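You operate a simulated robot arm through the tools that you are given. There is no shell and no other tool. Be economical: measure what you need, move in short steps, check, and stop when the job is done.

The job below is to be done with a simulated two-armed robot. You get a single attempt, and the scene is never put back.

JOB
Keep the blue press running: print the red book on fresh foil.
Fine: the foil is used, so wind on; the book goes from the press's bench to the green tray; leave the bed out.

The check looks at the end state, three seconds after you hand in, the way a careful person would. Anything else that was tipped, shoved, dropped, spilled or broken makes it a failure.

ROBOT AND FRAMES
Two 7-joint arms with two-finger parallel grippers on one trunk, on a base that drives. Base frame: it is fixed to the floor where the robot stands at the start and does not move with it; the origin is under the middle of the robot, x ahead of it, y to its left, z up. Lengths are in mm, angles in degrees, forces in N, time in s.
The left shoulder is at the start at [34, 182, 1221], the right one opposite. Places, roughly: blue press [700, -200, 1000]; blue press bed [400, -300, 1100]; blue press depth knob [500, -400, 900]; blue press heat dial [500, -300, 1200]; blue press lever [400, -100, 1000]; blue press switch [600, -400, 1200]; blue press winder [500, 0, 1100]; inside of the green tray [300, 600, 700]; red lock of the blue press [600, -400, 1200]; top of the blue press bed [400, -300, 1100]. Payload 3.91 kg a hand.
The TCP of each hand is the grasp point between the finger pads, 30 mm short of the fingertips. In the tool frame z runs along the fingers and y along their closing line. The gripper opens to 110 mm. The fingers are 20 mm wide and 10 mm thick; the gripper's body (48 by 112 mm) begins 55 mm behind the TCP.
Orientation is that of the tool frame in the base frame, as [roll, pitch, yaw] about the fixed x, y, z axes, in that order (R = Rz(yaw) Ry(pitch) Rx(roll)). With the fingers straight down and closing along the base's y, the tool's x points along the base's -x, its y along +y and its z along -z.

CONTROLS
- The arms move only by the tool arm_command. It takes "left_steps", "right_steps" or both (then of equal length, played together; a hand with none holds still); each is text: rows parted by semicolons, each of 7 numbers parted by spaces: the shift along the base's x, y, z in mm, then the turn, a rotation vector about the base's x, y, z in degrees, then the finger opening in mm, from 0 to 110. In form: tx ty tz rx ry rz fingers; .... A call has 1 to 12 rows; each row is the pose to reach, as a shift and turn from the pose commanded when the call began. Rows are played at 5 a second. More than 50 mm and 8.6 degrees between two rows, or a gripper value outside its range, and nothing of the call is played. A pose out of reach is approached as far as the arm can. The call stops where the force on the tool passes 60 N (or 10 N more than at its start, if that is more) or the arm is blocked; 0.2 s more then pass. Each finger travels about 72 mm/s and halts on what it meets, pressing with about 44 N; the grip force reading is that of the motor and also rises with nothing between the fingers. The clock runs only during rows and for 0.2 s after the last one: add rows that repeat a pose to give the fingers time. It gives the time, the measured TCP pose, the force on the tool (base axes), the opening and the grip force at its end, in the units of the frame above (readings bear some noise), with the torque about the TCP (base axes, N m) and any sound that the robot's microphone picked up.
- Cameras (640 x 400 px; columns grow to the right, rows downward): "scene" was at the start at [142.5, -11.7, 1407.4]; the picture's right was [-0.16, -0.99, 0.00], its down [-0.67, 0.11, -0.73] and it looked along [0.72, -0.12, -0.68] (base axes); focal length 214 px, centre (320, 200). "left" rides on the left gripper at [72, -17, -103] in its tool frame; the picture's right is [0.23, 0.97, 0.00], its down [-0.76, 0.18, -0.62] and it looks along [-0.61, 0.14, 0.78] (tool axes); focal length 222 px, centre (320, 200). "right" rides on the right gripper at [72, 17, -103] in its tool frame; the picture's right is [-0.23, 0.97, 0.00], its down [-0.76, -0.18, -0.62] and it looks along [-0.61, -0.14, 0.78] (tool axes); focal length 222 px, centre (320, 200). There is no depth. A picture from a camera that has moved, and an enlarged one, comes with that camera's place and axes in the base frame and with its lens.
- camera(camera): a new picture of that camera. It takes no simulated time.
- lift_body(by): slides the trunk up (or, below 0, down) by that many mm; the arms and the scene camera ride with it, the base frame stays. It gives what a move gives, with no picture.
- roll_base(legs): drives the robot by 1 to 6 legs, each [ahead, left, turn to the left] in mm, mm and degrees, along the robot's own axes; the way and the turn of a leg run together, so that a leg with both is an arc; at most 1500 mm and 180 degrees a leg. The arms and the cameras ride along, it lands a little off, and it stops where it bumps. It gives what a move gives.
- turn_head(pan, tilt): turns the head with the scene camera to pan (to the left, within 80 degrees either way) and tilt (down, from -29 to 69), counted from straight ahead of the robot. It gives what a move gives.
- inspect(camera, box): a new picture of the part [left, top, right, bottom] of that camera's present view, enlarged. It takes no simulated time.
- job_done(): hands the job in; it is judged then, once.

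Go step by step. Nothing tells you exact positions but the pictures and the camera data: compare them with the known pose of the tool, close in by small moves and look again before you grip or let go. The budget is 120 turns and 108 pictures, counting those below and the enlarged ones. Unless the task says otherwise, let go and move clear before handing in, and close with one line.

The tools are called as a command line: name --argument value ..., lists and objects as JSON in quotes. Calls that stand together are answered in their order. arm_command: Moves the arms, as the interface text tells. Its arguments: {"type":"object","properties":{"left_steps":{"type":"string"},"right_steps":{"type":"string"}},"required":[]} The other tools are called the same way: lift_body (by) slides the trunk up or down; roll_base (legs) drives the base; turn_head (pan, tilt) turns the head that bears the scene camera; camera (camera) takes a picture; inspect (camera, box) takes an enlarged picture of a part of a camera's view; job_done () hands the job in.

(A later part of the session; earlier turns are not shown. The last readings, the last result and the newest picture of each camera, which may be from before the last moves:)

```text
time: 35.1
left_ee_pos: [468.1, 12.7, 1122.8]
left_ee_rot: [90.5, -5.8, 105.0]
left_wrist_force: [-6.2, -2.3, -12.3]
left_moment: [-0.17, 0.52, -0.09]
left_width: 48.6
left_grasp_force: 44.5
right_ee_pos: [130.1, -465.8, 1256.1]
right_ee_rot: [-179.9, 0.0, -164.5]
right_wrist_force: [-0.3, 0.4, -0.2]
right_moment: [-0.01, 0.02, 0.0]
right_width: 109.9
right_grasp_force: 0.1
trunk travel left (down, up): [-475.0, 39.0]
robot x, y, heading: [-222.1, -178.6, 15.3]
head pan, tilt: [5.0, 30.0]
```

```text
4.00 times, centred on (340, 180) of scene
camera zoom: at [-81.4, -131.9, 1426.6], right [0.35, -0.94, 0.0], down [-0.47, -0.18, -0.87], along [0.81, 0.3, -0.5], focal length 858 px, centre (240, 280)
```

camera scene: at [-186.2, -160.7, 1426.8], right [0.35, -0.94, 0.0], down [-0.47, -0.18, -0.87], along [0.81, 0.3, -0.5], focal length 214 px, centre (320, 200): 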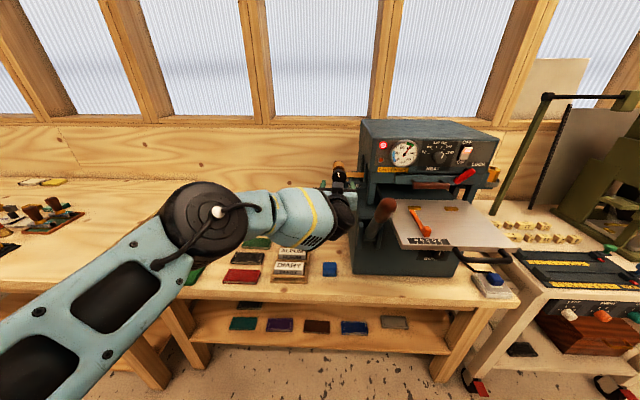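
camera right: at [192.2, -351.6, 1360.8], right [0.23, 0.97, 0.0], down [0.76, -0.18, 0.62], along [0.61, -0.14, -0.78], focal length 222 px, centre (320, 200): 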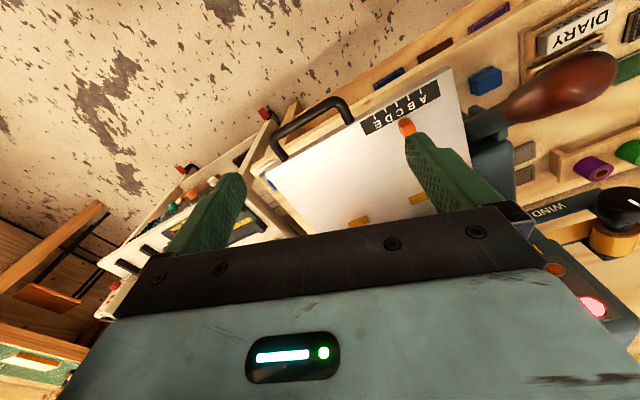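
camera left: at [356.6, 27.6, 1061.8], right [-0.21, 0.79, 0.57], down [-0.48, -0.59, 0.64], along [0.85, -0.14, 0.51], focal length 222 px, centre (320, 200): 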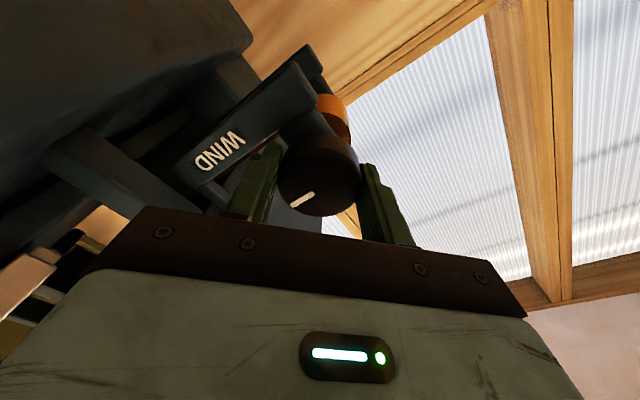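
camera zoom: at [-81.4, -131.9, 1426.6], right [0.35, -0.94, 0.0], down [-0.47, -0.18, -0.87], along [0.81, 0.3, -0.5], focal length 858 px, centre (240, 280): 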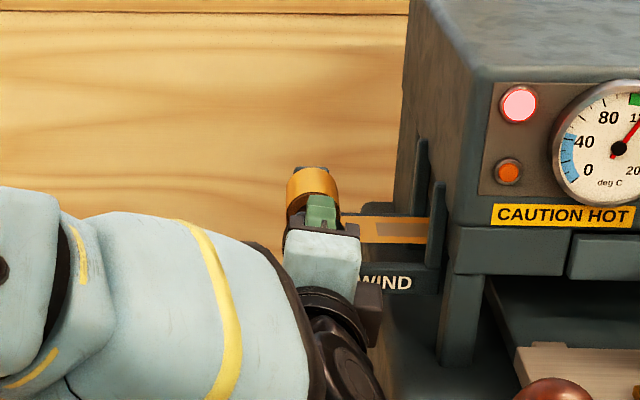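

A used, darker patch of foil has come out of the press towards the roll, so the direction is right. I'll open, roll the hand back and take a second stroke.

arm_command --left_steps "0 0 0 0 0 0 80; 0 0 0 0 0 0 80; -3 -1 0 -7.7 -2.1 0 80; -3 -1 0 -15.4 -4.2 0 80; -3 -1 0 -23.1 -6.3 0 80; -3 -1 0 -30.8 -8.4 0 80; -3 -1 0 -38.5 -10.5 0 80; -3 -1 0 -46.2 -12.6 0 80; -3 -1 0 -53.9 -14.7 0 80; -3 -1 0 -61.6 -16.8 0 80; -3 -1 0 -69.3 -18.9 0 80; -3 -1 0 -77 -21 0 80"

arm_command --left_steps "0 0 0 -7.7 -2.1 0 80; 0 0 0 -15.4 -4.2 0 80; 0 0 0 -23.1 -6.3 0 80; 0 0 0 -30.8 -8.4 0 80; 0 0 0 -38.5 -10.5 0 80; 0 0 0 -46.2 -12.6 0 80; 0 0 0 -53.9 -14.7 0 80; 3 1 0 -53.9 -14.7 0 80; 3 1 0 -53.9 -14.7 0 50; 3 1 0 -53.9 -14.7 0 40; 3 1 0 -53.9 -14.7 0 40"

camera --camera "left"

inspect --camera "scene" --box '[260, 130, 420, 230]'

```text
time: 37.7
left_ee_pos: [464.8, 12.9, 1124.3]
left_ee_rot: [89.4, 74.2, 104.4]
left_wrist_force: [-0.1, 0.4, 0.5]
left_moment: [0.0, -0.01, 0.03]
left_width: 80.1
left_grasp_force: 0.0
right_ee_pos: [128.8, -466.2, 1257.0]
right_ee_rot: [-180.0, 0.0, -164.5]
right_wrist_force: [0.9, -0.1, -0.2]
right_moment: [0.0, -0.01, -0.03]
right_width: 110.1
right_grasp_force: 0.0
trunk travel left (down, up): [-475.0, 39.0]
robot x, y, heading: [-227.7, -182.9, 15.6]
head pan, tilt: [5.0, 30.0]
```

```text
time: 40.1
left_ee_pos: [467.2, 13.1, 1124.3]
left_ee_rot: [-89.7, 50.0, -74.5]
left_wrist_force: [0.4, 0.2, 0.2]
left_moment: [-0.28, 0.76, 0.48]
left_width: 50.2
left_grasp_force: 45.3
right_ee_pos: [128.9, -465.7, 1257.3]
right_ee_rot: [180.0, 0.1, -164.5]
right_wrist_force: [0.1, 0.3, 0.2]
right_moment: [0.01, 0.01, 0.0]
right_width: 110.0
right_grasp_force: 0.1
trunk travel left (down, up): [-475.0, 39.0]
robot x, y, heading: [-225.7, -182.8, 15.6]
head pan, tilt: [5.0, 30.0]
```

```text
71 pictures are left
camera left: at [384.0, -70.4, 1078.6], right [-0.15, 0.58, -0.8], down [-0.77, 0.44, 0.47], along [0.62, 0.69, 0.38], focal length 222 px, centre (320, 200)
```

left: 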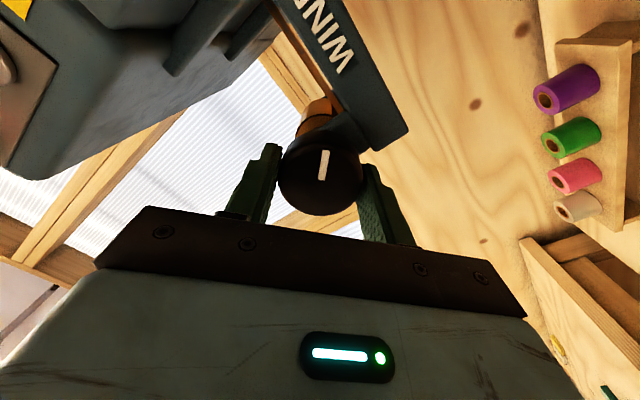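

```text
4.00 times, centred on (340, 180) of scene
camera zoom: at [-81.9, -131.8, 1426.7], right [0.35, -0.94, 0.0], down [-0.47, -0.18, -0.87], along [0.81, 0.3, -0.5], focal length 858 px, centre (240, 280)
```

zoom: 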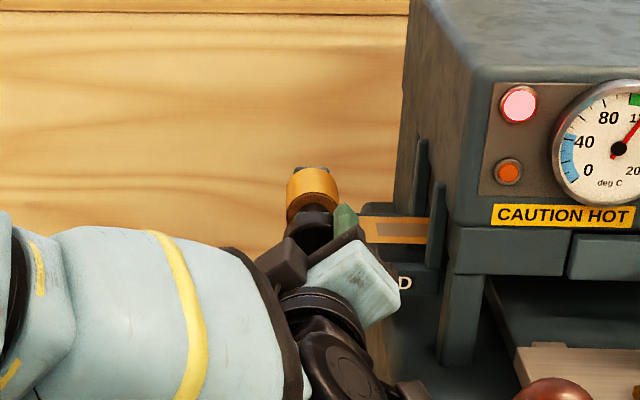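

The foil held its place and the knob is gripped again. Here is the second stroke, about 96° plus 40°.

arm_command --left_steps "0 0 0 7.7 2.1 0 40; 0 0 0 15.4 4.2 0 40; 0 0 0 23.1 6.3 0 40; 0 0 0 30.8 8.4 0 40; 0 0 0 38.5 10.5 0 40; 0 0 0 46.2 12.6 0 40; 0 0 0 53.9 14.7 0 40; 0 0 0 61.6 16.8 0 40; 0 0 0 69.3 18.9 0 40; 0 0 0 77 21 0 40; 0 0 0 84.7 23.1 0 40; 0 0 0 92.4 25.2 0 40"

arm_command --left_steps "0 0 0 7.7 2.1 0 40; 0 0 0 15.4 4.2 0 40; 0 0 0 23.1 6.3 0 40; 0 0 0 30.8 8.4 0 40; 0 0 0 38.5 10.5 0 40; 0 0 0 38.5 10.5 0 40"

inspect --camera "scene" --box '[260, 130, 420, 230]'

```text
time: 42.7
left_ee_pos: [468.8, 10.9, 1123.1]
left_ee_rot: [90.2, 33.9, 104.9]
left_wrist_force: [2.3, -10.2, -1.2]
left_moment: [0.0, -0.01, 0.71]
left_width: 50.1
left_grasp_force: 44.7
right_ee_pos: [129.2, -466.6, 1257.0]
right_ee_rot: [179.9, 0.1, -164.5]
right_wrist_force: [-1.3, 0.6, -0.2]
right_moment: [-0.02, 0.0, -0.02]
right_width: 109.9
right_grasp_force: 0.0
trunk travel left (down, up): [-475.0, 39.0]
robot x, y, heading: [-220.1, -181.2, 15.8]
head pan, tilt: [5.0, 30.0]
```

```text
time: 44.1
left_ee_pos: [468.8, 11.1, 1122.4]
left_ee_rot: [90.5, -5.9, 105.1]
left_wrist_force: [2.0, -10.2, -7.8]
left_moment: [-0.06, 0.18, -0.14]
left_width: 49.7
left_grasp_force: 45.2
right_ee_pos: [129.4, -466.7, 1257.9]
right_ee_rot: [179.9, 0.0, -164.6]
right_wrist_force: [0.2, -0.4, 0.6]
right_moment: [0.0, 0.0, 0.02]
right_width: 110.3
right_grasp_force: 0.1
trunk travel left (down, up): [-475.0, 39.0]
robot x, y, heading: [-225.4, -181.6, 15.6]
head pan, tilt: [5.0, 30.0]
```

```text
4.00 times, centred on (340, 180) of scene
camera zoom: at [-80.8, -133.3, 1426.6], right [0.35, -0.94, 0.0], down [-0.47, -0.17, -0.87], along [0.81, 0.3, -0.5], focal length 858 px, centre (240, 280)
```

zoom: 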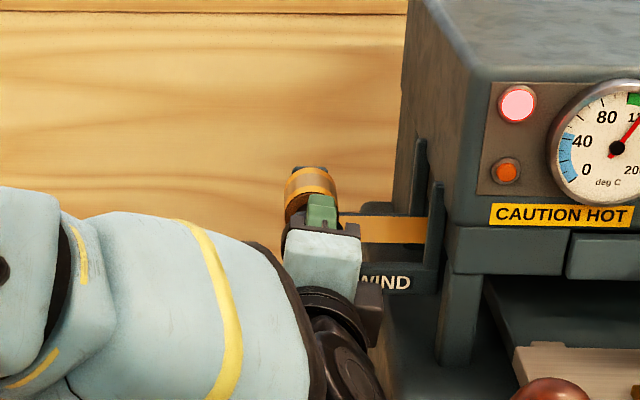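

The used patch is now wound onto the roll and fresh foil lies across the press. I'll release, back away from the knob and raise the left hand.

arm_command --left_steps "0 0 0 0 0 0 80; 0 0 0 0 0 0 80; -15 -4 0 0 0 0 80; -40 -11 0 0 0 0 80; -80 -20 0 -2 -0.5 0 80; -120 -28 20 -5.7 -1.6 0 80; -150 -20 60 -5.7 -1.6 0 80; -160 -10 105 -5.7 -1.6 0 80; -160 0 150 -5.7 -1.6 0 80; -160 0 150 -5.7 -1.6 0 80" --right_steps "0 0 0 0 0 0 110; 0 0 0 0 0 0 110; 0 0 20 0 0 0 110; -15 -4 40 0 0 0 110; -30 -8 60 0 0 0 110; -45 -12 80 0 0 0 110; -60 -16 100 0 0 0 110; -60 -16 120 0 0 0 110; -60 -16 120 0 0 0 110; -60 -16 120 0 0 0 110"

inspect --camera "scene" --box '[260, 130, 420, 230]'

```text
refused: row 7 steps farther than a row can; nothing moved
```

```text
4.00 times, centred on (340, 180) of scene
camera zoom: at [-80.8, -133.3, 1426.6], right [0.35, -0.94, 0.0], down [-0.47, -0.17, -0.87], along [0.81, 0.3, -0.5], focal length 858 px, centre (240, 280)
```

zoom: 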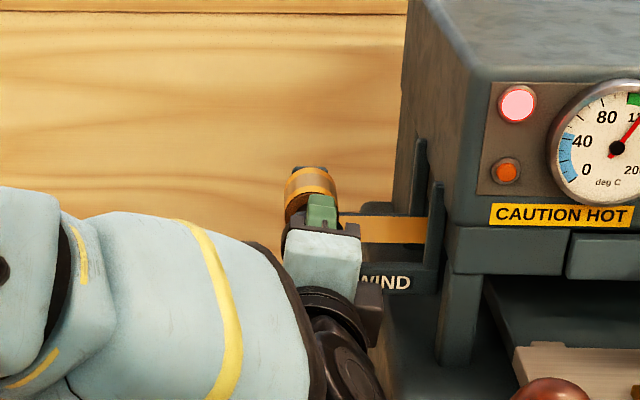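

One row stepped more than 50 mm, so I'm resending it with smaller steps.

arm_command --left_steps "0 0 0 0 0 0 80; 0 0 0 0 0 0 80; -15 -4 0 0 0 0 80; -40 -11 0 0 0 0 80; -75 -20 0 -2 -0.5 0 80; -110 -26 15 -5.7 -1.6 0 80; -135 -20 50 -5.7 -1.6 0 80; -150 -10 85 -5.7 -1.6 0 80; -155 0 120 -5.7 -1.6 0 80; -160 0 150 -5.7 -1.6 0 80; -160 0 150 -5.7 -1.6 0 80" --right_steps "0 0 0 0 0 0 110; 0 0 0 0 0 0 110; 0 0 20 0 0 0 110; -15 -4 40 0 0 0 110; -30 -8 60 0 0 0 110; -45 -12 80 0 0 0 110; -60 -16 100 0 0 0 110; -60 -16 120 0 0 0 110; -60 -16 120 0 0 0 110; -60 -16 120 0 0 0 110; -60 -16 120 0 0 0 110"

inspect --camera "scene" --box '[260, 130, 420, 230]'

```text
time: 46.5
left_ee_pos: [307.4, 14.0, 1274.1]
left_ee_rot: [90.4, 0.2, 105.1]
left_wrist_force: [0.5, -0.8, -0.4]
left_moment: [0.01, -0.04, 0.0]
left_width: 79.8
left_grasp_force: 0.1
right_ee_pos: [75.4, -411.6, 1325.3]
right_ee_rot: [180.0, 0.1, -164.5]
right_wrist_force: [0.5, 0.3, 0.0]
right_moment: [0.04, 0.02, 0.02]
right_width: 109.9
right_grasp_force: 0.1
right hand out of reach, approached as far as the arm can: row 3, 4, 5, 6, 7, 8, 9, 10, 11
trunk travel left (down, up): [-475.0, 39.0]
robot x, y, heading: [-225.7, -182.8, 15.6]
head pan, tilt: [5.0, 30.0]
```

```text
4.00 times, centred on (340, 180) of scene
camera zoom: at [-81.4, -131.7, 1426.6], right [0.35, -0.94, 0.0], down [-0.47, -0.18, -0.87], along [0.81, 0.3, -0.5], focal length 858 px, centre (240, 280)
```

zoom: 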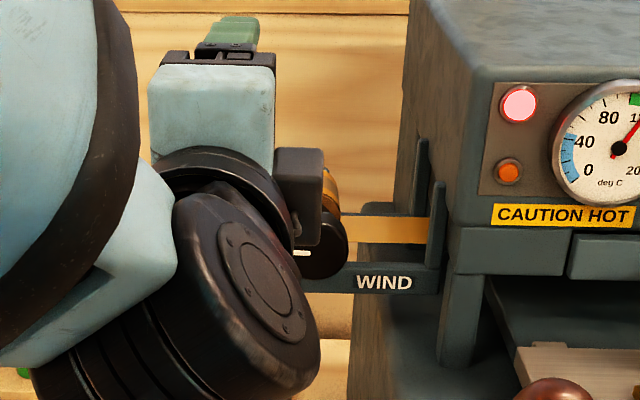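

Now I'll pitch the left hand to point down, which puts its closing line along the press's depth axis, and move it a bit left.

arm_command --left_steps "-4 13 0 -2.15 7.91 0 90; -8 26 0 -4.3 15.8 0 90; -12 39 0 -6.4 23.7 0 90; -16 52 0 -8.6 31.6 0 90; -20 65 0 -10.7 39.5 0 90; -24 78 0 -12.9 47.4 0 90; -28 91 0 -15 55.3 0 90; -32 104 0 -17.2 63.2 0 90; -36 117 0 -19.3 71.1 0 90; -40 130 0 -21.5 79 0 90; -44 143 0 -23.5 86.9 0 90; -44 143 0 -23.5 86.9 0 90"

turn_head --pan 30 --tilt 45

camera --camera "scene"

camera --camera "left"

```text
time: 49.1
left_ee_pos: [73.9, -0.2, 1208.1]
left_ee_rot: [-177.8, -3.6, 105.9]
left_wrist_force: [-0.2, -0.9, 8.3]
left_moment: [-0.05, -0.1, -0.03]
left_width: 89.7
left_grasp_force: 0.1
left hand out of reach, approached as far as the arm can: row 5, 6, 7, 8, 9, 10, 11, 12
right_ee_pos: [75.8, -411.2, 1326.6]
right_ee_rot: [179.9, 0.1, -164.5]
right_wrist_force: [0.2, 0.3, -0.1]
right_moment: [-0.01, 0.01, 0.02]
right_width: 110.1
right_grasp_force: 0.1
trunk travel left (down, up): [-475.0, 39.0]
robot x, y, heading: [-222.2, -185.3, 15.4]
head pan, tilt: [5.0, 30.0]
```

```text
time: 50.0
left_ee_pos: [73.7, -2.0, 1205.3]
left_ee_rot: [-177.9, -4.2, 105.9]
left_wrist_force: [0.0, -0.1, -0.1]
left_moment: [-0.01, 0.0, 0.05]
left_width: 90.1
left_grasp_force: 0.1
right_ee_pos: [75.1, -412.1, 1326.1]
right_ee_rot: [179.8, 0.1, -164.5]
right_wrist_force: [-0.4, -0.3, 0.3]
right_moment: [0.0, -0.02, 0.02]
right_width: 110.0
right_grasp_force: 0.1
trunk travel left (down, up): [-475.0, 39.0]
robot x, y, heading: [-223.0, -176.5, 15.4]
head pan, tilt: [30.0, 45.0]
```

```text
66 pictures are left
camera scene: at [-109.4, -105.7, 1404.2], right [0.71, -0.7, 0.0], down [-0.5, -0.5, -0.71], along [0.5, 0.5, -0.71], focal length 214 px, centre (320, 200)
```

scene: 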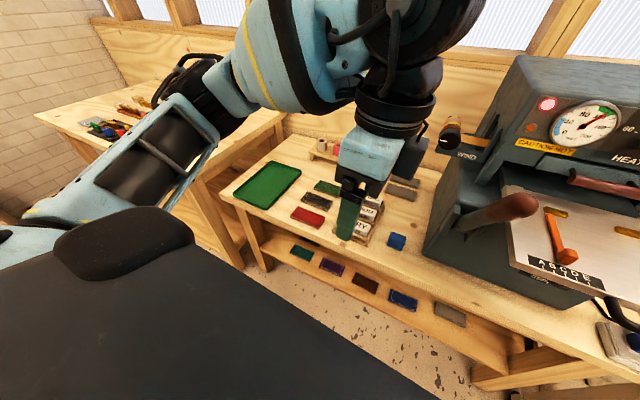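

```text
65 pictures are left
camera left: at [43.5, 57.1, 1314.8], right [0.87, 0.49, -0.02], down [0.41, -0.72, 0.56], along [0.26, -0.5, -0.83], focal length 222 px, centre (320, 200)
```

left: 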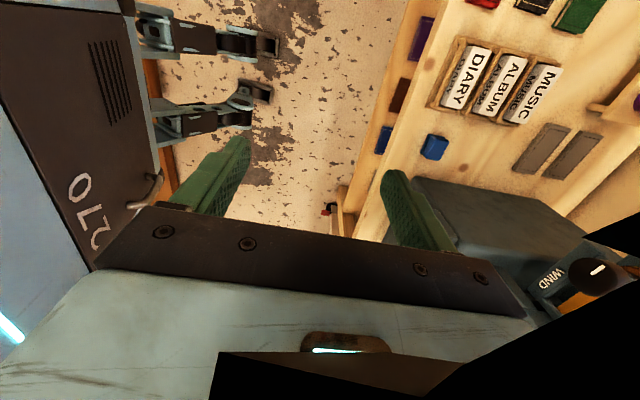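

The left hand points down now. I'll drive ahead and to the left so the red book lies in front of the left arm, keeping the right hand clear of the lever and bed.

roll_base --legs '[[0, 231, 0], [115, 0, 0]]'

turn_head --pan 5 --tilt 55

camera --camera "scene"

```text
time: 53.4
left_ee_pos: [120.6, 244.8, 1228.8]
left_ee_rot: [-179.8, 0.1, 105.6]
left_wrist_force: [-0.2, -0.1, 0.1]
left_moment: [-0.02, -0.05, 0.03]
left_width: 90.0
left_grasp_force: 0.0
right_ee_pos: [123.2, -163.6, 1326.8]
right_ee_rot: [179.9, 0.2, -164.2]
right_wrist_force: [-0.1, 0.7, -0.3]
right_moment: [0.0, -0.03, 0.05]
right_width: 109.9
right_grasp_force: 0.1
trunk travel left (down, up): [-475.0, 39.0]
robot x, y, heading: [-176.2, 65.6, 15.6]
head pan, tilt: [30.0, 45.0]
```

```text
time: 54.3
left_ee_pos: [121.6, 243.6, 1228.5]
left_ee_rot: [-179.8, 0.1, 105.6]
left_wrist_force: [0.1, 0.3, 0.4]
left_moment: [0.0, 0.02, 0.04]
left_width: 90.0
left_grasp_force: 0.0
right_ee_pos: [123.8, -163.2, 1326.9]
right_ee_rot: [179.9, 0.1, -164.2]
right_wrist_force: [-0.3, 0.2, -0.8]
right_moment: [0.01, -0.02, 0.02]
right_width: 110.0
right_grasp_force: 0.1
trunk travel left (down, up): [-475.0, 39.0]
robot x, y, heading: [-171.8, 67.9, 15.8]
head pan, tilt: [5.0, 55.0]
```

```text
64 pictures are left
camera scene: at [-50.9, 110.6, 1390.8], right [0.35, -0.94, 0.0], down [-0.77, -0.29, -0.57], along [0.54, 0.2, -0.82], focal length 214 px, centre (320, 200)
```

scene: 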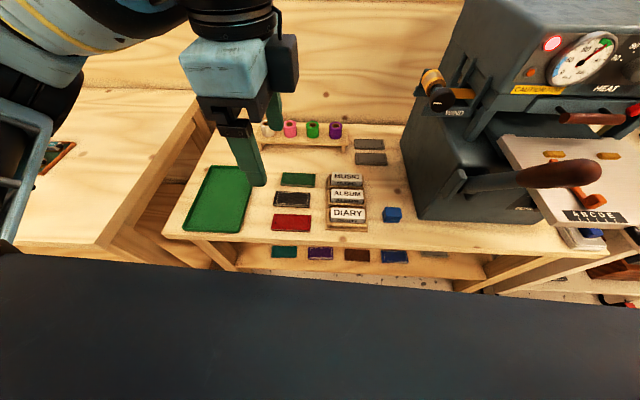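

The red book is in clear view. I'll zoom in to measure it, and lower the trunk by 250 mm since everything below the hands is clear.

inspect --camera "scene" --box '[170, 150, 330, 250]'

lift_body --by -250

camera --camera "scene"

```text
4.00 times, centred on (250, 200) of scene
camera zoom: at [-50.9, 110.6, 1390.8], right [0.35, -0.94, 0.0], down [-0.77, -0.29, -0.57], along [0.54, 0.2, -0.82], focal length 858 px, centre (600, 200)
```

zoom: 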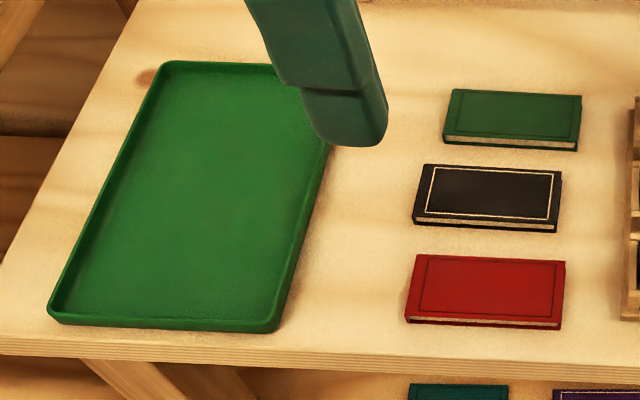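

```text
time: 56.9
left_ee_pos: [99.3, 241.1, 986.2]
left_ee_rot: [179.2, 0.5, 105.8]
left_wrist_force: [-0.4, -0.5, -0.2]
left_moment: [-0.02, -0.01, -0.01]
left_width: 90.0
left_grasp_force: 0.2
right_ee_pos: [178.8, -142.1, 1019.5]
right_ee_rot: [179.3, -15.1, -163.6]
right_wrist_force: [1.3, 0.4, -0.7]
right_moment: [0.01, 0.0, 0.0]
right_width: 110.1
right_grasp_force: 0.1
trunk travel left (down, up): [-225.0, 289.0]
robot x, y, heading: [-177.2, 65.8, 15.6]
head pan, tilt: [5.0, 55.0]
```

```text
62 pictures are left
camera scene: at [28.1, 139.9, 1129.2], right [0.39, -0.92, 0.01], down [-0.7, -0.3, -0.65], along [0.6, 0.25, -0.76], focal length 214 px, centre (320, 200)
```

scene: 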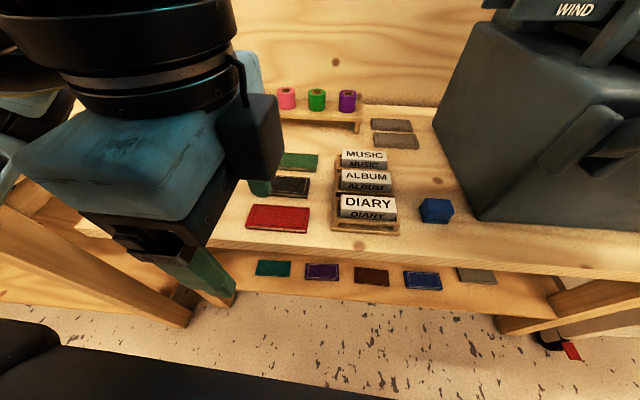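

Lowering moved the right hand and the camera oddly, and the right hand is now tilted by 15°. I need to see the right arm before doing anything else.

turn_head --pan -45 --tilt 35

camera --camera "scene"

camera --camera "right"

```text
time: 58.0
left_ee_pos: [100.6, 239.7, 986.4]
left_ee_rot: [179.0, 0.3, 105.6]
left_wrist_force: [-0.1, -0.1, 0.6]
left_moment: [0.0, -0.04, 0.0]
left_width: 90.0
left_grasp_force: 0.1
right_ee_pos: [178.8, -141.8, 1021.3]
right_ee_rot: [179.3, -15.0, -163.5]
right_wrist_force: [0.2, -1.2, -0.1]
right_moment: [-0.02, -0.02, -0.01]
right_width: 110.0
right_grasp_force: 0.1
trunk travel left (down, up): [-225.0, 289.0]
robot x, y, heading: [-177.6, 73.2, 15.6]
head pan, tilt: [-45.0, 35.0]
```

```text
61 pictures are left
camera scene: at [46.7, 111.1, 1153.6], right [0.01, -1.0, 0.0], down [-0.54, 0.0, -0.84], along [0.84, 0.01, -0.54], focal length 214 px, centre (320, 200)
```

scene: 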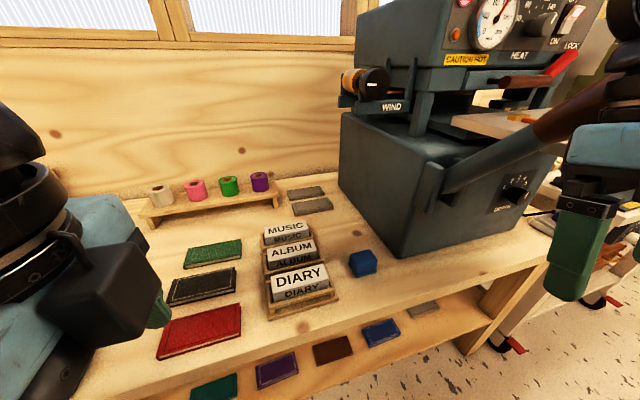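

```text
60 pictures are left
camera right: at [133.4, -139.0, 1139.7], right [-0.06, 1.0, -0.05], down [0.91, 0.08, 0.4], along [0.41, -0.02, -0.91], focal length 222 px, centre (320, 200)
```

right: 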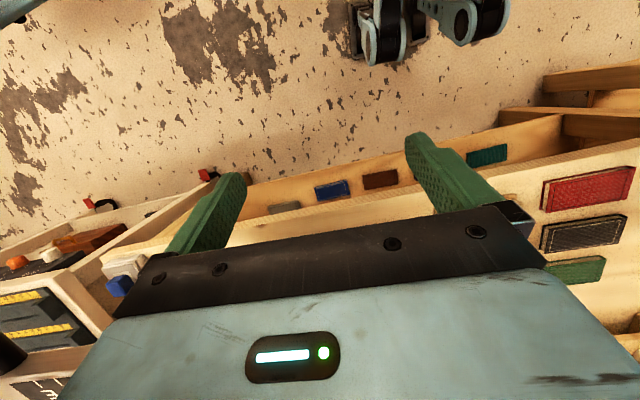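

The body seems to lean, and the left elbow may be resting on the neighbouring bench. I'll look to the left side.

turn_head --pan 70 --tilt 30

camera --camera "scene"

```text
time: 60.0
left_ee_pos: [99.3, 241.7, 985.0]
left_ee_rot: [178.8, 0.4, 105.4]
left_wrist_force: [0.0, -0.2, -0.5]
left_moment: [-0.03, -0.01, 0.0]
left_width: 89.9
left_grasp_force: 0.0
right_ee_pos: [178.3, -141.5, 1020.8]
right_ee_rot: [179.3, -15.0, -163.4]
right_wrist_force: [1.7, -0.2, 0.6]
right_moment: [0.02, 0.0, 0.0]
right_width: 109.9
right_grasp_force: 0.1
trunk travel left (down, up): [-225.0, 289.0]
robot x, y, heading: [-175.3, 67.8, 15.5]
head pan, tilt: [70.0, 30.0]
```

```text
59 pictures are left
camera scene: at [-35.1, 200.4, 1157.8], right [1.0, -0.08, 0.02], down [-0.02, -0.5, -0.87], along [0.08, 0.86, -0.5], focal length 214 px, centre (320, 200)
```

scene: 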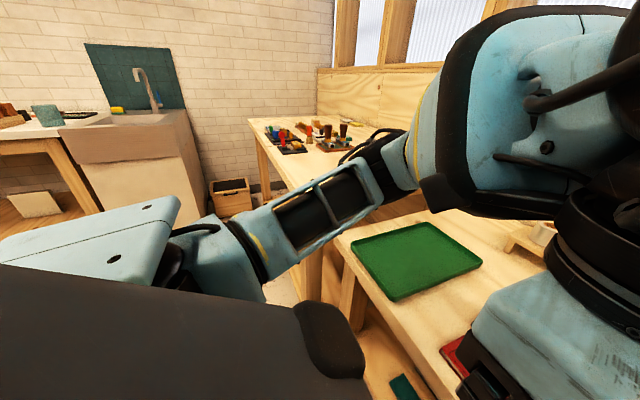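

Nothing obviously touches. I'll send null moves to both arms and look again, to tell a tracking lag from a contact.

arm_command --right_steps "0 0 0 0 0 0 110; 0 0 0 0 0 0 110; 0 0 0 0 0 0 110" --left_steps "0 0 0 0 0 0 90; 0 0 0 0 0 0 90; 0 0 0 0 0 0 90"

turn_head --pan 10 --tilt 60

camera --camera "scene"

```text
time: 61.0
left_ee_pos: [108.5, 241.7, 982.1]
left_ee_rot: [179.4, 0.3, 105.2]
left_wrist_force: [-0.4, -1.1, 0.6]
left_moment: [-0.06, -0.08, -0.01]
left_width: 89.9
left_grasp_force: 0.1
right_ee_pos: [185.0, -139.0, 1022.9]
right_ee_rot: [178.9, -13.9, -163.4]
right_wrist_force: [-0.2, 0.4, -0.5]
right_moment: [0.02, -0.01, -0.03]
right_width: 109.8
right_grasp_force: 0.1
trunk travel left (down, up): [-225.0, 289.0]
robot x, y, heading: [-179.8, 67.2, 15.3]
head pan, tilt: [70.0, 30.0]
stopped in row 3 (right hand): the arm was blocked; the commanded pose is now the measured one
```

```text
time: 62.3
left_ee_pos: [108.5, 242.3, 980.8]
left_ee_rot: [179.9, 0.0, 105.7]
left_wrist_force: [1.1, -0.5, 0.1]
left_moment: [-0.01, -0.06, -0.01]
left_width: 90.0
left_grasp_force: 0.2
right_ee_pos: [185.9, -138.9, 1023.9]
right_ee_rot: [178.9, -13.8, -163.0]
right_wrist_force: [-0.1, 0.1, 0.2]
right_moment: [0.0, 0.03, -0.02]
right_width: 109.9
right_grasp_force: 0.0
trunk travel left (down, up): [-225.0, 289.0]
robot x, y, heading: [-174.7, 65.5, 15.5]
head pan, tilt: [10.0, 60.0]
```

```text
58 pictures are left
camera scene: at [30.1, 151.1, 1122.8], right [0.53, -0.85, 0.01], down [-0.67, -0.42, -0.6], along [0.52, 0.31, -0.8], focal length 214 px, centre (320, 200)
```

scene: 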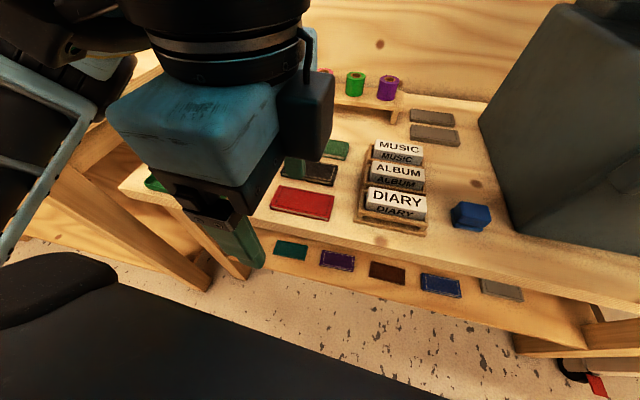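

The right arm is reported blocked, probably folded against the body or head. I'll raise the trunk back up and check whether it recovers.

lift_body --by 250

turn_head --pan -45 --tilt 35

camera --camera "scene"

```text
time: 63.1
left_ee_pos: [118.6, 243.1, 1013.3]
left_ee_rot: [-179.9, -0.5, 105.1]
left_wrist_force: [0.1, -0.4, 0.0]
left_moment: [-0.01, -0.01, 0.0]
left_width: 90.0
left_grasp_force: 0.1
right_ee_pos: [196.8, -137.4, 1046.1]
right_ee_rot: [179.2, -17.2, -162.9]
right_wrist_force: [-7.6, 4.0, 2.2]
right_moment: [-0.53, -1.19, 0.14]
right_width: 110.0
right_grasp_force: 0.1
trunk travel left (down, up): [-264.0, 251.0]
robot x, y, heading: [-175.8, 66.8, 15.8]
head pan, tilt: [10.0, 60.0]
stopped: the force on the tool passed its limit at 88 N (the readings are from after the stop); the commanded pose is now the measured one
```

```text
time: 64.3
left_ee_pos: [118.7, 243.1, 1017.5]
left_ee_rot: [180.0, -0.3, 105.3]
left_wrist_force: [0.2, -0.4, 0.5]
left_moment: [0.02, 0.0, -0.01]
left_width: 90.0
left_grasp_force: 0.0
right_ee_pos: [197.9, -138.0, 1046.4]
right_ee_rot: [179.2, -17.3, -163.0]
right_wrist_force: [-7.5, 7.7, 8.7]
right_moment: [-1.06, -1.49, 0.4]
right_width: 109.9
right_grasp_force: 0.0
trunk travel left (down, up): [-264.0, 251.0]
robot x, y, heading: [-176.0, 68.1, 15.6]
head pan, tilt: [-45.0, 35.0]
```

```text
57 pictures are left
camera scene: at [58.5, 104.7, 1188.5], right [-0.06, -1.0, 0.0], down [-0.56, 0.03, -0.83], along [0.83, -0.05, -0.56], focal length 214 px, centre (320, 200)
```

scene: 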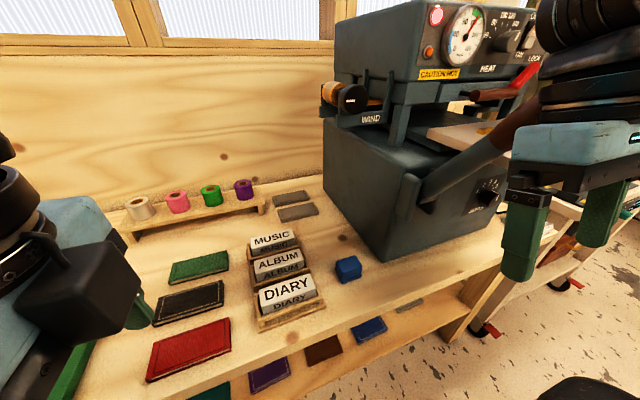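

The right hand's top has tilted forward against the lever handle. I'll draw the right hand straight back in small steps and upright it before moving the trunk again.

arm_command --right_steps "-12 -3 0 0 0 0 110; -25 -7 0 0.5 -2 0 110; -40 -11 0 1 -5 0 110; -60 -16 0 2.2 -8 0 110; -80 -21 0 3.4 -12 0 110; -80 -21 0 3.4 -12 0 110"

camera --camera "scene"

```text
time: 65.7
left_ee_pos: [121.5, 243.6, 1016.1]
left_ee_rot: [-179.9, -0.4, 105.4]
left_wrist_force: [0.2, -0.4, 0.4]
left_moment: [0.03, -0.01, 0.01]
left_width: 90.1
left_grasp_force: 0.1
right_ee_pos: [120.6, -158.2, 1044.5]
right_ee_rot: [179.5, -5.1, -162.9]
right_wrist_force: [0.7, 0.1, -0.1]
right_moment: [0.0, 0.0, 0.0]
right_width: 110.2
right_grasp_force: 0.1
trunk travel left (down, up): [-264.0, 251.0]
robot x, y, heading: [-177.8, 64.4, 15.7]
head pan, tilt: [-45.0, 35.0]
```

```text
56 pictures are left
camera scene: at [61.9, 105.2, 1188.1], right [-0.07, -1.0, 0.0], down [-0.56, 0.04, -0.83], along [0.83, -0.05, -0.56], focal length 214 px, centre (320, 200)
```

scene: 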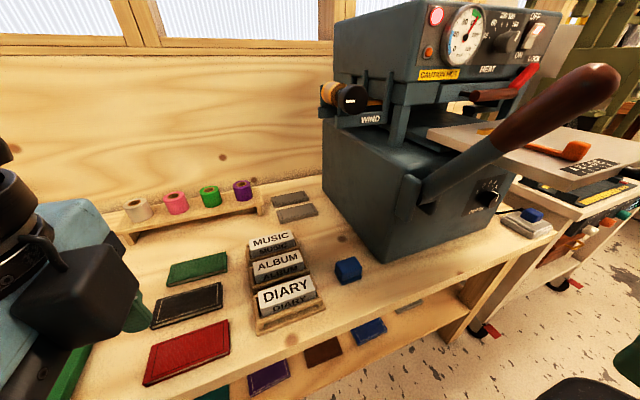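

The right hand is free now and the lever is unchanged. I'll raise the trunk again and recheck.

lift_body --by 211

camera --camera "scene"

```text
time: 68.0
left_ee_pos: [121.2, 243.5, 1226.6]
left_ee_rot: [179.8, -0.2, 105.1]
left_wrist_force: [0.7, 1.0, 0.5]
left_moment: [-0.02, -0.01, -0.01]
left_width: 90.2
left_grasp_force: 0.0
right_ee_pos: [119.8, -158.6, 1255.1]
right_ee_rot: [179.5, -5.0, -162.8]
right_wrist_force: [-0.7, 0.3, 0.8]
right_moment: [-0.05, -0.01, -0.02]
right_width: 110.0
right_grasp_force: 0.0
trunk travel left (down, up): [-475.0, 40.0]
robot x, y, heading: [-174.7, 69.0, 15.5]
head pan, tilt: [-45.0, 35.0]
```

```text
55 pictures are left
camera scene: at [-40.0, 42.5, 1418.4], right [-0.49, -0.87, 0.0], down [-0.5, 0.28, -0.82], along [0.71, -0.4, -0.57], focal length 214 px, centre (320, 200)
```

scene: 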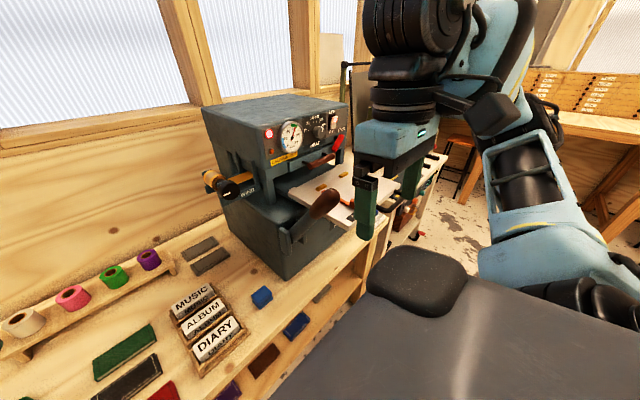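

Everything recovered, so some part of the right arm must have hit something on the way down. I'll back off 90 mm first, then lower in two stages while watching the right hand's readings.

roll_base --legs '[[-90, 0, 0]]'

lift_body --by -120

camera --camera "scene"

```text
time: 69.1
left_ee_pos: [34.5, 218.9, 1226.7]
left_ee_rot: [179.9, -0.1, 105.2]
left_wrist_force: [0.0, -0.1, 0.1]
left_moment: [-0.02, -0.01, -0.02]
left_width: 89.9
left_grasp_force: 0.1
right_ee_pos: [34.5, -183.1, 1255.5]
right_ee_rot: [179.5, -5.0, -162.8]
right_wrist_force: [0.4, 0.2, -0.3]
right_moment: [-0.01, 0.0, -0.02]
right_width: 109.9
right_grasp_force: 0.1
trunk travel left (down, up): [-475.0, 40.0]
robot x, y, heading: [-265.6, 39.3, 15.6]
head pan, tilt: [-45.0, 35.0]
```

```text
time: 70.6
left_ee_pos: [33.2, 218.0, 1107.5]
left_ee_rot: [179.8, 0.0, 105.1]
left_wrist_force: [0.1, -0.5, 0.3]
left_moment: [0.01, 0.0, 0.03]
left_width: 89.9
left_grasp_force: 0.0
right_ee_pos: [32.9, -182.5, 1135.6]
right_ee_rot: [179.4, -4.8, -163.0]
right_wrist_force: [0.3, 0.0, -0.4]
right_moment: [-0.03, 0.03, -0.01]
right_width: 109.9
right_grasp_force: 0.0
trunk travel left (down, up): [-355.0, 160.0]
robot x, y, heading: [-264.7, 44.5, 15.6]
head pan, tilt: [-45.0, 35.0]
```

```text
54 pictures are left
camera scene: at [-60.2, 36.9, 1278.0], right [-0.49, -0.87, 0.0], down [-0.5, 0.28, -0.82], along [0.71, -0.4, -0.57], focal length 214 px, centre (320, 200)
```

scene: 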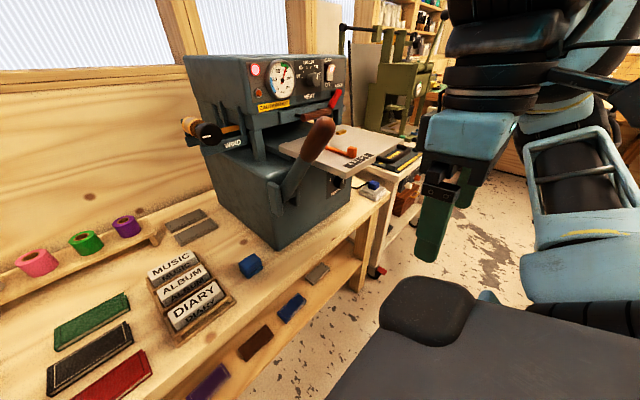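

I see: lowering also swings the torso forward by design, which squeezes a hand that is close in. I'll move the right hand a bit forward and outward, then finish lowering.

arm_command --right_steps "15 -15 0 0.5 -2 0 110; 30 -30 0 1 -4 0 110; 45 -50 0 1.3 -4.8 0 110; 60 -70 0 1.3 -4.8 0 110; 75 -90 0 1.3 -4.8 0 110; 75 -90 0 1.3 -4.8 0 110"

lift_body --by -130

turn_head --pan 15 --tilt 50

camera --camera "scene"

```text
time: 72.0
left_ee_pos: [32.9, 218.5, 1106.4]
left_ee_rot: [179.9, -0.2, 105.2]
left_wrist_force: [-0.1, -0.9, 0.1]
left_moment: [-0.01, 0.0, -0.01]
left_width: 90.1
left_grasp_force: 0.0
right_ee_pos: [117.6, -225.5, 1105.7]
right_ee_rot: [179.7, 0.1, -162.9]
right_wrist_force: [-0.3, -0.1, 0.3]
right_moment: [0.0, -0.05, 0.03]
right_width: 109.8
right_grasp_force: 0.0
right hand out of reach, approached as far as the arm can: row 2, 3, 4, 5, 6
trunk travel left (down, up): [-355.0, 160.0]
robot x, y, heading: [-265.2, 41.8, 15.8]
head pan, tilt: [-45.0, 35.0]
```

```text
time: 73.6
left_ee_pos: [43.0, 226.0, 974.8]
left_ee_rot: [-178.2, -0.2, 108.0]
left_wrist_force: [0.4, 0.2, 0.1]
left_moment: [0.0, -0.03, 0.02]
left_width: 90.0
left_grasp_force: 0.1
right_ee_pos: [135.9, -218.3, 958.2]
right_ee_rot: [179.4, -6.0, -162.9]
right_wrist_force: [-0.4, 0.9, -0.3]
right_moment: [-0.01, 0.0, 0.0]
right_width: 110.0
right_grasp_force: 0.0
trunk travel left (down, up): [-225.0, 290.0]
robot x, y, heading: [-257.7, 43.6, 15.6]
head pan, tilt: [-45.0, 35.0]
```

```text
time: 74.9
left_ee_pos: [38.8, 226.9, 970.0]
left_ee_rot: [-178.4, -0.9, 107.3]
left_wrist_force: [0.0, -0.6, -0.5]
left_moment: [0.0, 0.0, 0.02]
left_width: 89.6
left_grasp_force: 0.0
right_ee_pos: [135.8, -219.3, 958.1]
right_ee_rot: [179.4, -5.9, -162.9]
right_wrist_force: [-0.4, -0.5, 0.6]
right_moment: [0.03, -0.01, 0.01]
right_width: 110.0
right_grasp_force: 0.0
trunk travel left (down, up): [-225.0, 290.0]
robot x, y, heading: [-258.4, 42.3, 15.5]
head pan, tilt: [15.0, 50.0]
```

```text
53 pictures are left
camera scene: at [-30.3, 49.3, 1131.3], right [-0.5, -0.87, 0.0], down [-0.61, 0.35, -0.71], along [0.62, -0.36, -0.7], focal length 214 px, centre (320, 200)
```

scene: 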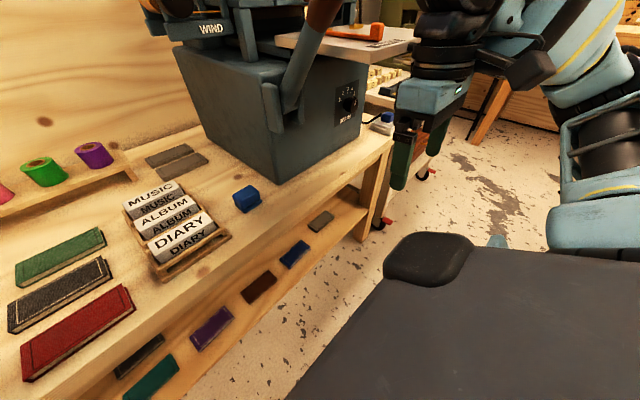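

The left arm now crowds the head. I'll move the left hand forward over the red book, well above it, which also frees the head.

arm_command --left_steps "35 16 -4 0 0 -1 90; 70 32 -8 0 0 -2 90; 105 48 -12 0 0 -2 90; 140 64 -16 0 0 -2 90; 175 80 -20 0 0 -2 90; 210 95 -40 0 0 -2 90; 210 95 -60 0 0 -2 90; 210 95 -80 0 0 -2 90; 210 95 -80 0 0 -2 90"

turn_head --pan 5 --tilt 45

camera --camera "scene"

camera --camera "left"

```text
time: 76.9
left_ee_pos: [99.7, 222.3, 912.7]
left_ee_rot: [179.8, -0.1, 103.4]
left_wrist_force: [1.1, -1.0, 0.4]
left_moment: [0.01, 0.01, -0.01]
left_width: 89.8
left_grasp_force: 0.0
left hand out of reach, approached as far as the arm can: row 2, 3, 4, 5, 6, 7, 8, 9
right_ee_pos: [136.4, -217.9, 958.2]
right_ee_rot: [179.4, -5.9, -162.9]
right_wrist_force: [0.9, -0.2, 0.6]
right_moment: [0.01, -0.05, -0.01]
right_width: 110.1
right_grasp_force: 0.1
trunk travel left (down, up): [-225.0, 290.0]
robot x, y, heading: [-259.8, 45.4, 15.6]
head pan, tilt: [15.0, 50.0]
```

```text
time: 77.6
left_ee_pos: [99.7, 222.2, 912.8]
left_ee_rot: [179.8, -0.3, 103.3]
left_wrist_force: [0.9, -0.4, 0.9]
left_moment: [0.01, -0.01, 0.0]
left_width: 90.3
left_grasp_force: 0.0
right_ee_pos: [136.9, -219.2, 956.9]
right_ee_rot: [179.4, -5.9, -162.8]
right_wrist_force: [0.2, -0.7, 0.4]
right_moment: [-0.03, -0.02, -0.02]
right_width: 110.1
right_grasp_force: 0.0
trunk travel left (down, up): [-225.0, 290.0]
robot x, y, heading: [-261.8, 45.7, 15.7]
head pan, tilt: [5.0, 45.0]
```

```text
52 pictures are left
camera scene: at [-25.2, 118.7, 1130.5], right [0.35, -0.94, 0.0], down [-0.66, -0.25, -0.71], along [0.66, 0.25, -0.71], focal length 214 px, centre (320, 200)
```

scene: 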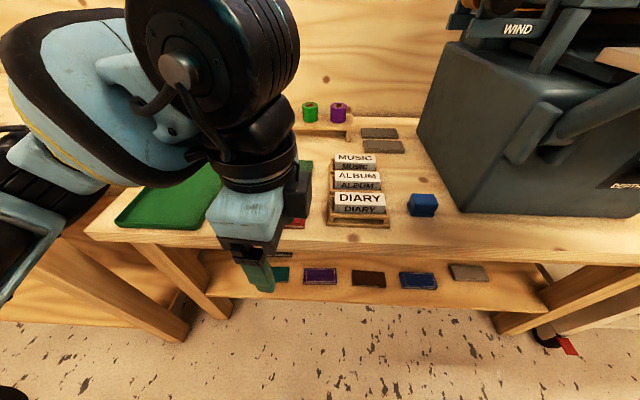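

```text
51 pictures are left
camera left: at [66.1, 288.8, 1015.7], right [0.9, 0.45, 0.0], down [0.35, -0.7, 0.62], along [0.28, -0.56, -0.78], focal length 222 px, centre (320, 200)
```

left: 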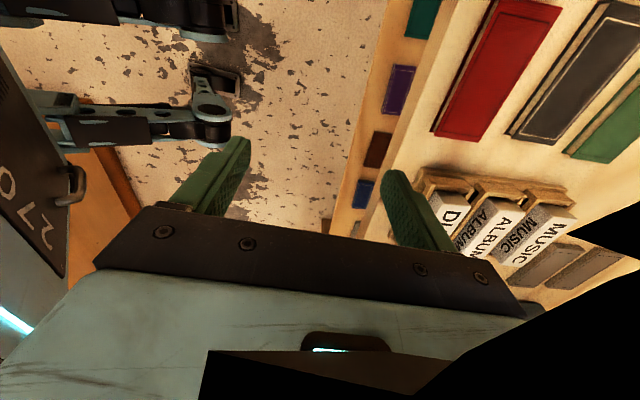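

The hand stopped short at p≈395 mm, most likely because the wrist is near a joint limit from the winding roll. I'll turn it by +92° about the vertical to its neutral yaw and try moving forward from there.

arm_command --left_steps "0 0 10 0 0 8.4 90; 0 0 20 0 0 16.8 90; 0 0 30 0 0 25.2 90; 0 0 30 0 0 33.6 90; 0 0 30 0 0 42 90; 0 0 30 0 0 50.4 90; 0 0 30 0 0 58.8 90; 0 0 30 0 0 67.2 90; 0 0 30 0 0 75.6 90; 0 0 30 0 0 84 90; 0 0 30 0 0 92 90; 0 0 30 0 0 92 90"

arm_command --left_steps "35 16 0 0 0 0 90; 70 32 0 0 0 0 90; 105 48 0 0 0 0 90; 140 64 0 0 0 0 90; 150 80 0 0 0 0 90; 150 100 0 0 0 0 90; 150 100 0 0 0 0 90"

camera --camera "left"

camera --camera "scene"

```text
time: 80.2
left_ee_pos: [98.4, 218.9, 944.8]
left_ee_rot: [180.0, -0.2, -164.7]
left_wrist_force: [0.8, -0.1, 0.9]
left_moment: [0.0, 0.0, 0.0]
left_width: 90.2
left_grasp_force: 0.1
right_ee_pos: [136.1, -218.9, 957.5]
right_ee_rot: [179.5, -5.9, -162.9]
right_wrist_force: [0.3, 0.4, -0.2]
right_moment: [-0.01, 0.02, -0.01]
right_width: 110.0
right_grasp_force: 0.1
trunk travel left (down, up): [-225.0, 290.0]
robot x, y, heading: [-264.7, 43.3, 15.6]
head pan, tilt: [5.0, 45.0]
```

```text
time: 81.8
left_ee_pos: [247.7, 319.5, 944.6]
left_ee_rot: [179.8, -0.1, -164.8]
left_wrist_force: [0.2, -1.1, 0.2]
left_moment: [-0.01, -0.01, -0.03]
left_width: 90.0
left_grasp_force: 0.0
right_ee_pos: [136.5, -219.8, 957.8]
right_ee_rot: [179.4, -5.9, -162.9]
right_wrist_force: [0.9, -0.4, 0.0]
right_moment: [0.0, -0.04, 0.02]
right_width: 110.2
right_grasp_force: 0.1
trunk travel left (down, up): [-225.0, 290.0]
robot x, y, heading: [-259.3, 40.4, 15.6]
head pan, tilt: [5.0, 45.0]
```

```text
50 pictures are left
camera left: at [181.8, 284.5, 1047.8], right [-0.48, 0.88, 0.0], down [0.69, 0.37, 0.62], along [0.55, 0.3, -0.78], focal length 222 px, centre (320, 200)
```

left: 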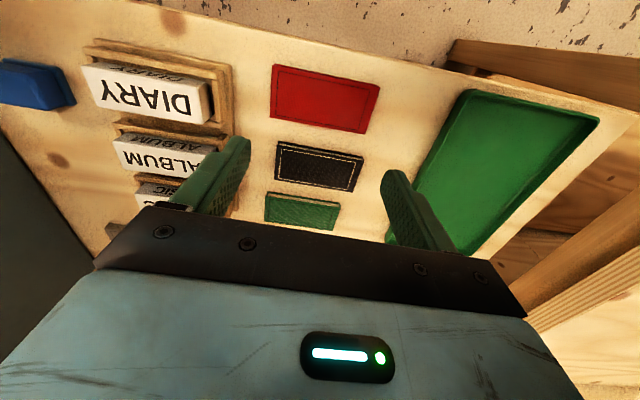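

```text
49 pictures are left
camera scene: at [-25.1, 118.4, 1130.5], right [0.35, -0.94, 0.0], down [-0.66, -0.25, -0.71], along [0.66, 0.25, -0.71], focal length 214 px, centre (320, 200)
```

scene: 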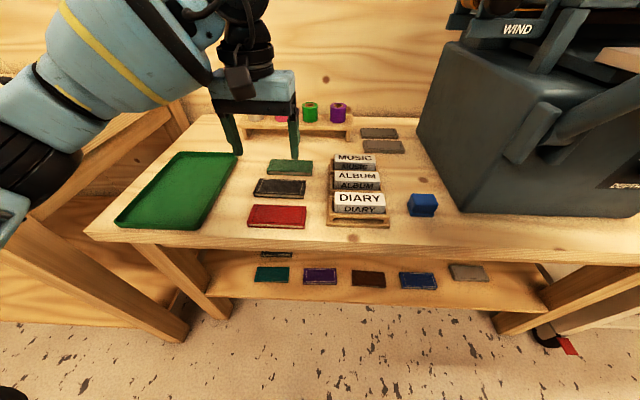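

At neutral yaw it reaches fine, and the book is at about [249, 325], top z≈755, 127×60 mm, angled 17.5°. I'll turn another +92° so the fingers straddle its 60 mm side, holding above it.

arm_command --left_steps "0 1 0 0 0 8.4 78; 0 2 0 0 0 16.8 78; 1 3 -10 0 0 25.2 78; 1 4 -20 0 0 33.6 78; 1 5 -30 0 0 42 78; 1 5 -40 0 0 50.4 78; 1 5 -50 0 0 58.8 78; 1 5 -60 0 0 67.2 78; 1 5 -70 0 0 75.6 78; 1 5 -80 0 0 84 78; 1 5 -90 0 0 92 78; 1 5 -90 0 0 92 78"

camera --camera "left"

inspect --camera "scene" --box '[200, 120, 360, 240]'

```text
time: 84.4
left_ee_pos: [248.0, 323.4, 853.6]
left_ee_rot: [179.9, -0.2, -72.7]
left_wrist_force: [-0.3, -0.1, -1.0]
left_moment: [0.0, 0.01, 0.05]
left_width: 78.2
left_grasp_force: 0.0
right_ee_pos: [136.0, -219.1, 956.9]
right_ee_rot: [179.4, -5.8, -162.8]
right_wrist_force: [0.4, -0.5, 0.4]
right_moment: [0.02, -0.01, 0.0]
right_width: 109.9
right_grasp_force: 0.0
trunk travel left (down, up): [-225.0, 290.0]
robot x, y, heading: [-262.5, 37.4, 15.5]
head pan, tilt: [5.0, 45.0]
```

```text
48 pictures are left
camera left: at [285.6, 260.4, 957.8], right [-0.86, -0.51, 0.0], down [-0.4, 0.68, 0.62], along [-0.32, 0.53, -0.78], focal length 222 px, centre (320, 200)
```

left: 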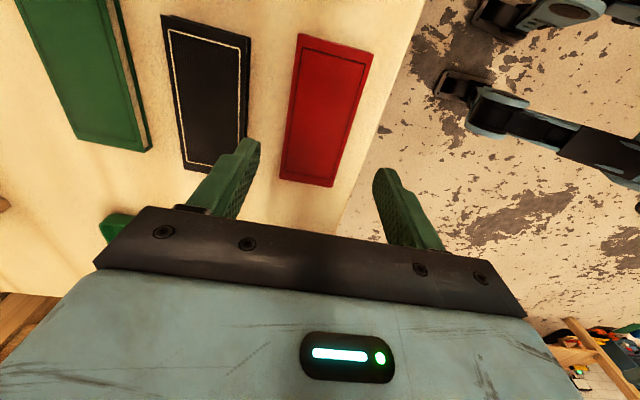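

```text
3.33 times, centred on (280, 180) of scene
camera zoom: at [-25.1, 118.6, 1130.5], right [0.35, -0.94, 0.0], down [-0.66, -0.25, -0.71], along [0.66, 0.25, -0.71], focal length 715 px, centre (453, 267)
```

zoom: 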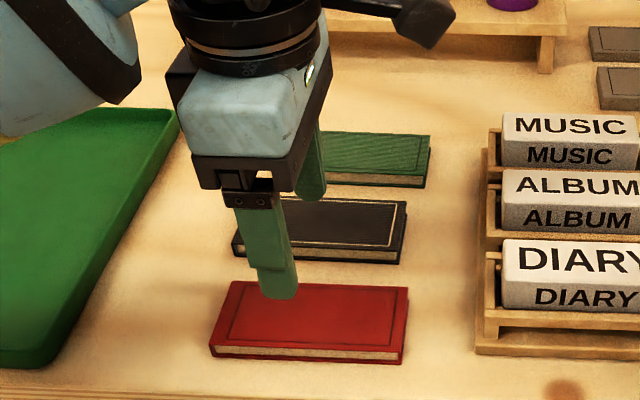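

The book's centre computes to [248, 324] from this camera too, right under the TCP. I'll descend and close on it.

arm_command --left_steps "0 1 -30 0 0 0 78; 0 1 -55 0 0 0 78; 0 1 -68 0 0 0 78; 0 1 -76 0 0 0 78; 0 1 -76 0 0 0 78; 0 1 -76 0 0 0 60; 0 1 -76 0 0 0 50; 0 1 -76 0 0 0 50; 0 1 -76 0 0 0 50"

inspect --camera "scene" --box '[200, 120, 360, 240]'

```text
time: 86.4
left_ee_pos: [248.0, 324.3, 778.3]
left_ee_rot: [179.8, -0.1, -72.8]
left_wrist_force: [0.7, 0.2, -0.1]
left_moment: [0.02, 0.01, -0.02]
left_width: 59.1
left_grasp_force: 44.4
right_ee_pos: [135.7, -219.9, 958.4]
right_ee_rot: [179.4, -5.9, -162.9]
right_wrist_force: [0.7, 0.6, -0.2]
right_moment: [-0.01, 0.02, 0.03]
right_width: 110.1
right_grasp_force: 0.0
trunk travel left (down, up): [-225.0, 290.0]
robot x, y, heading: [-262.9, 44.3, 15.5]
head pan, tilt: [5.0, 45.0]
```

```text
3.33 times, centred on (280, 180) of scene
camera zoom: at [-25.1, 118.7, 1130.5], right [0.35, -0.94, 0.0], down [-0.66, -0.25, -0.71], along [0.66, 0.25, -0.71], focal length 715 px, centre (453, 267)
```

zoom: 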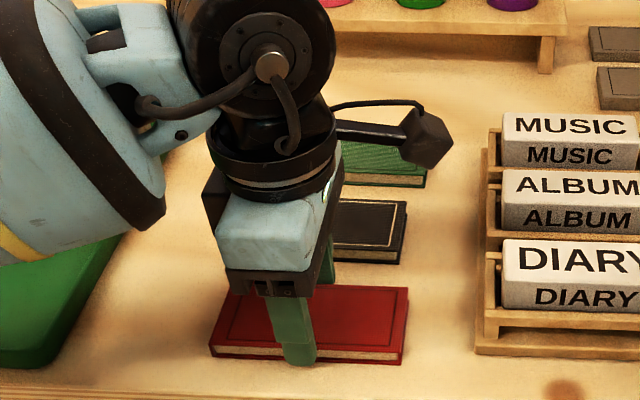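

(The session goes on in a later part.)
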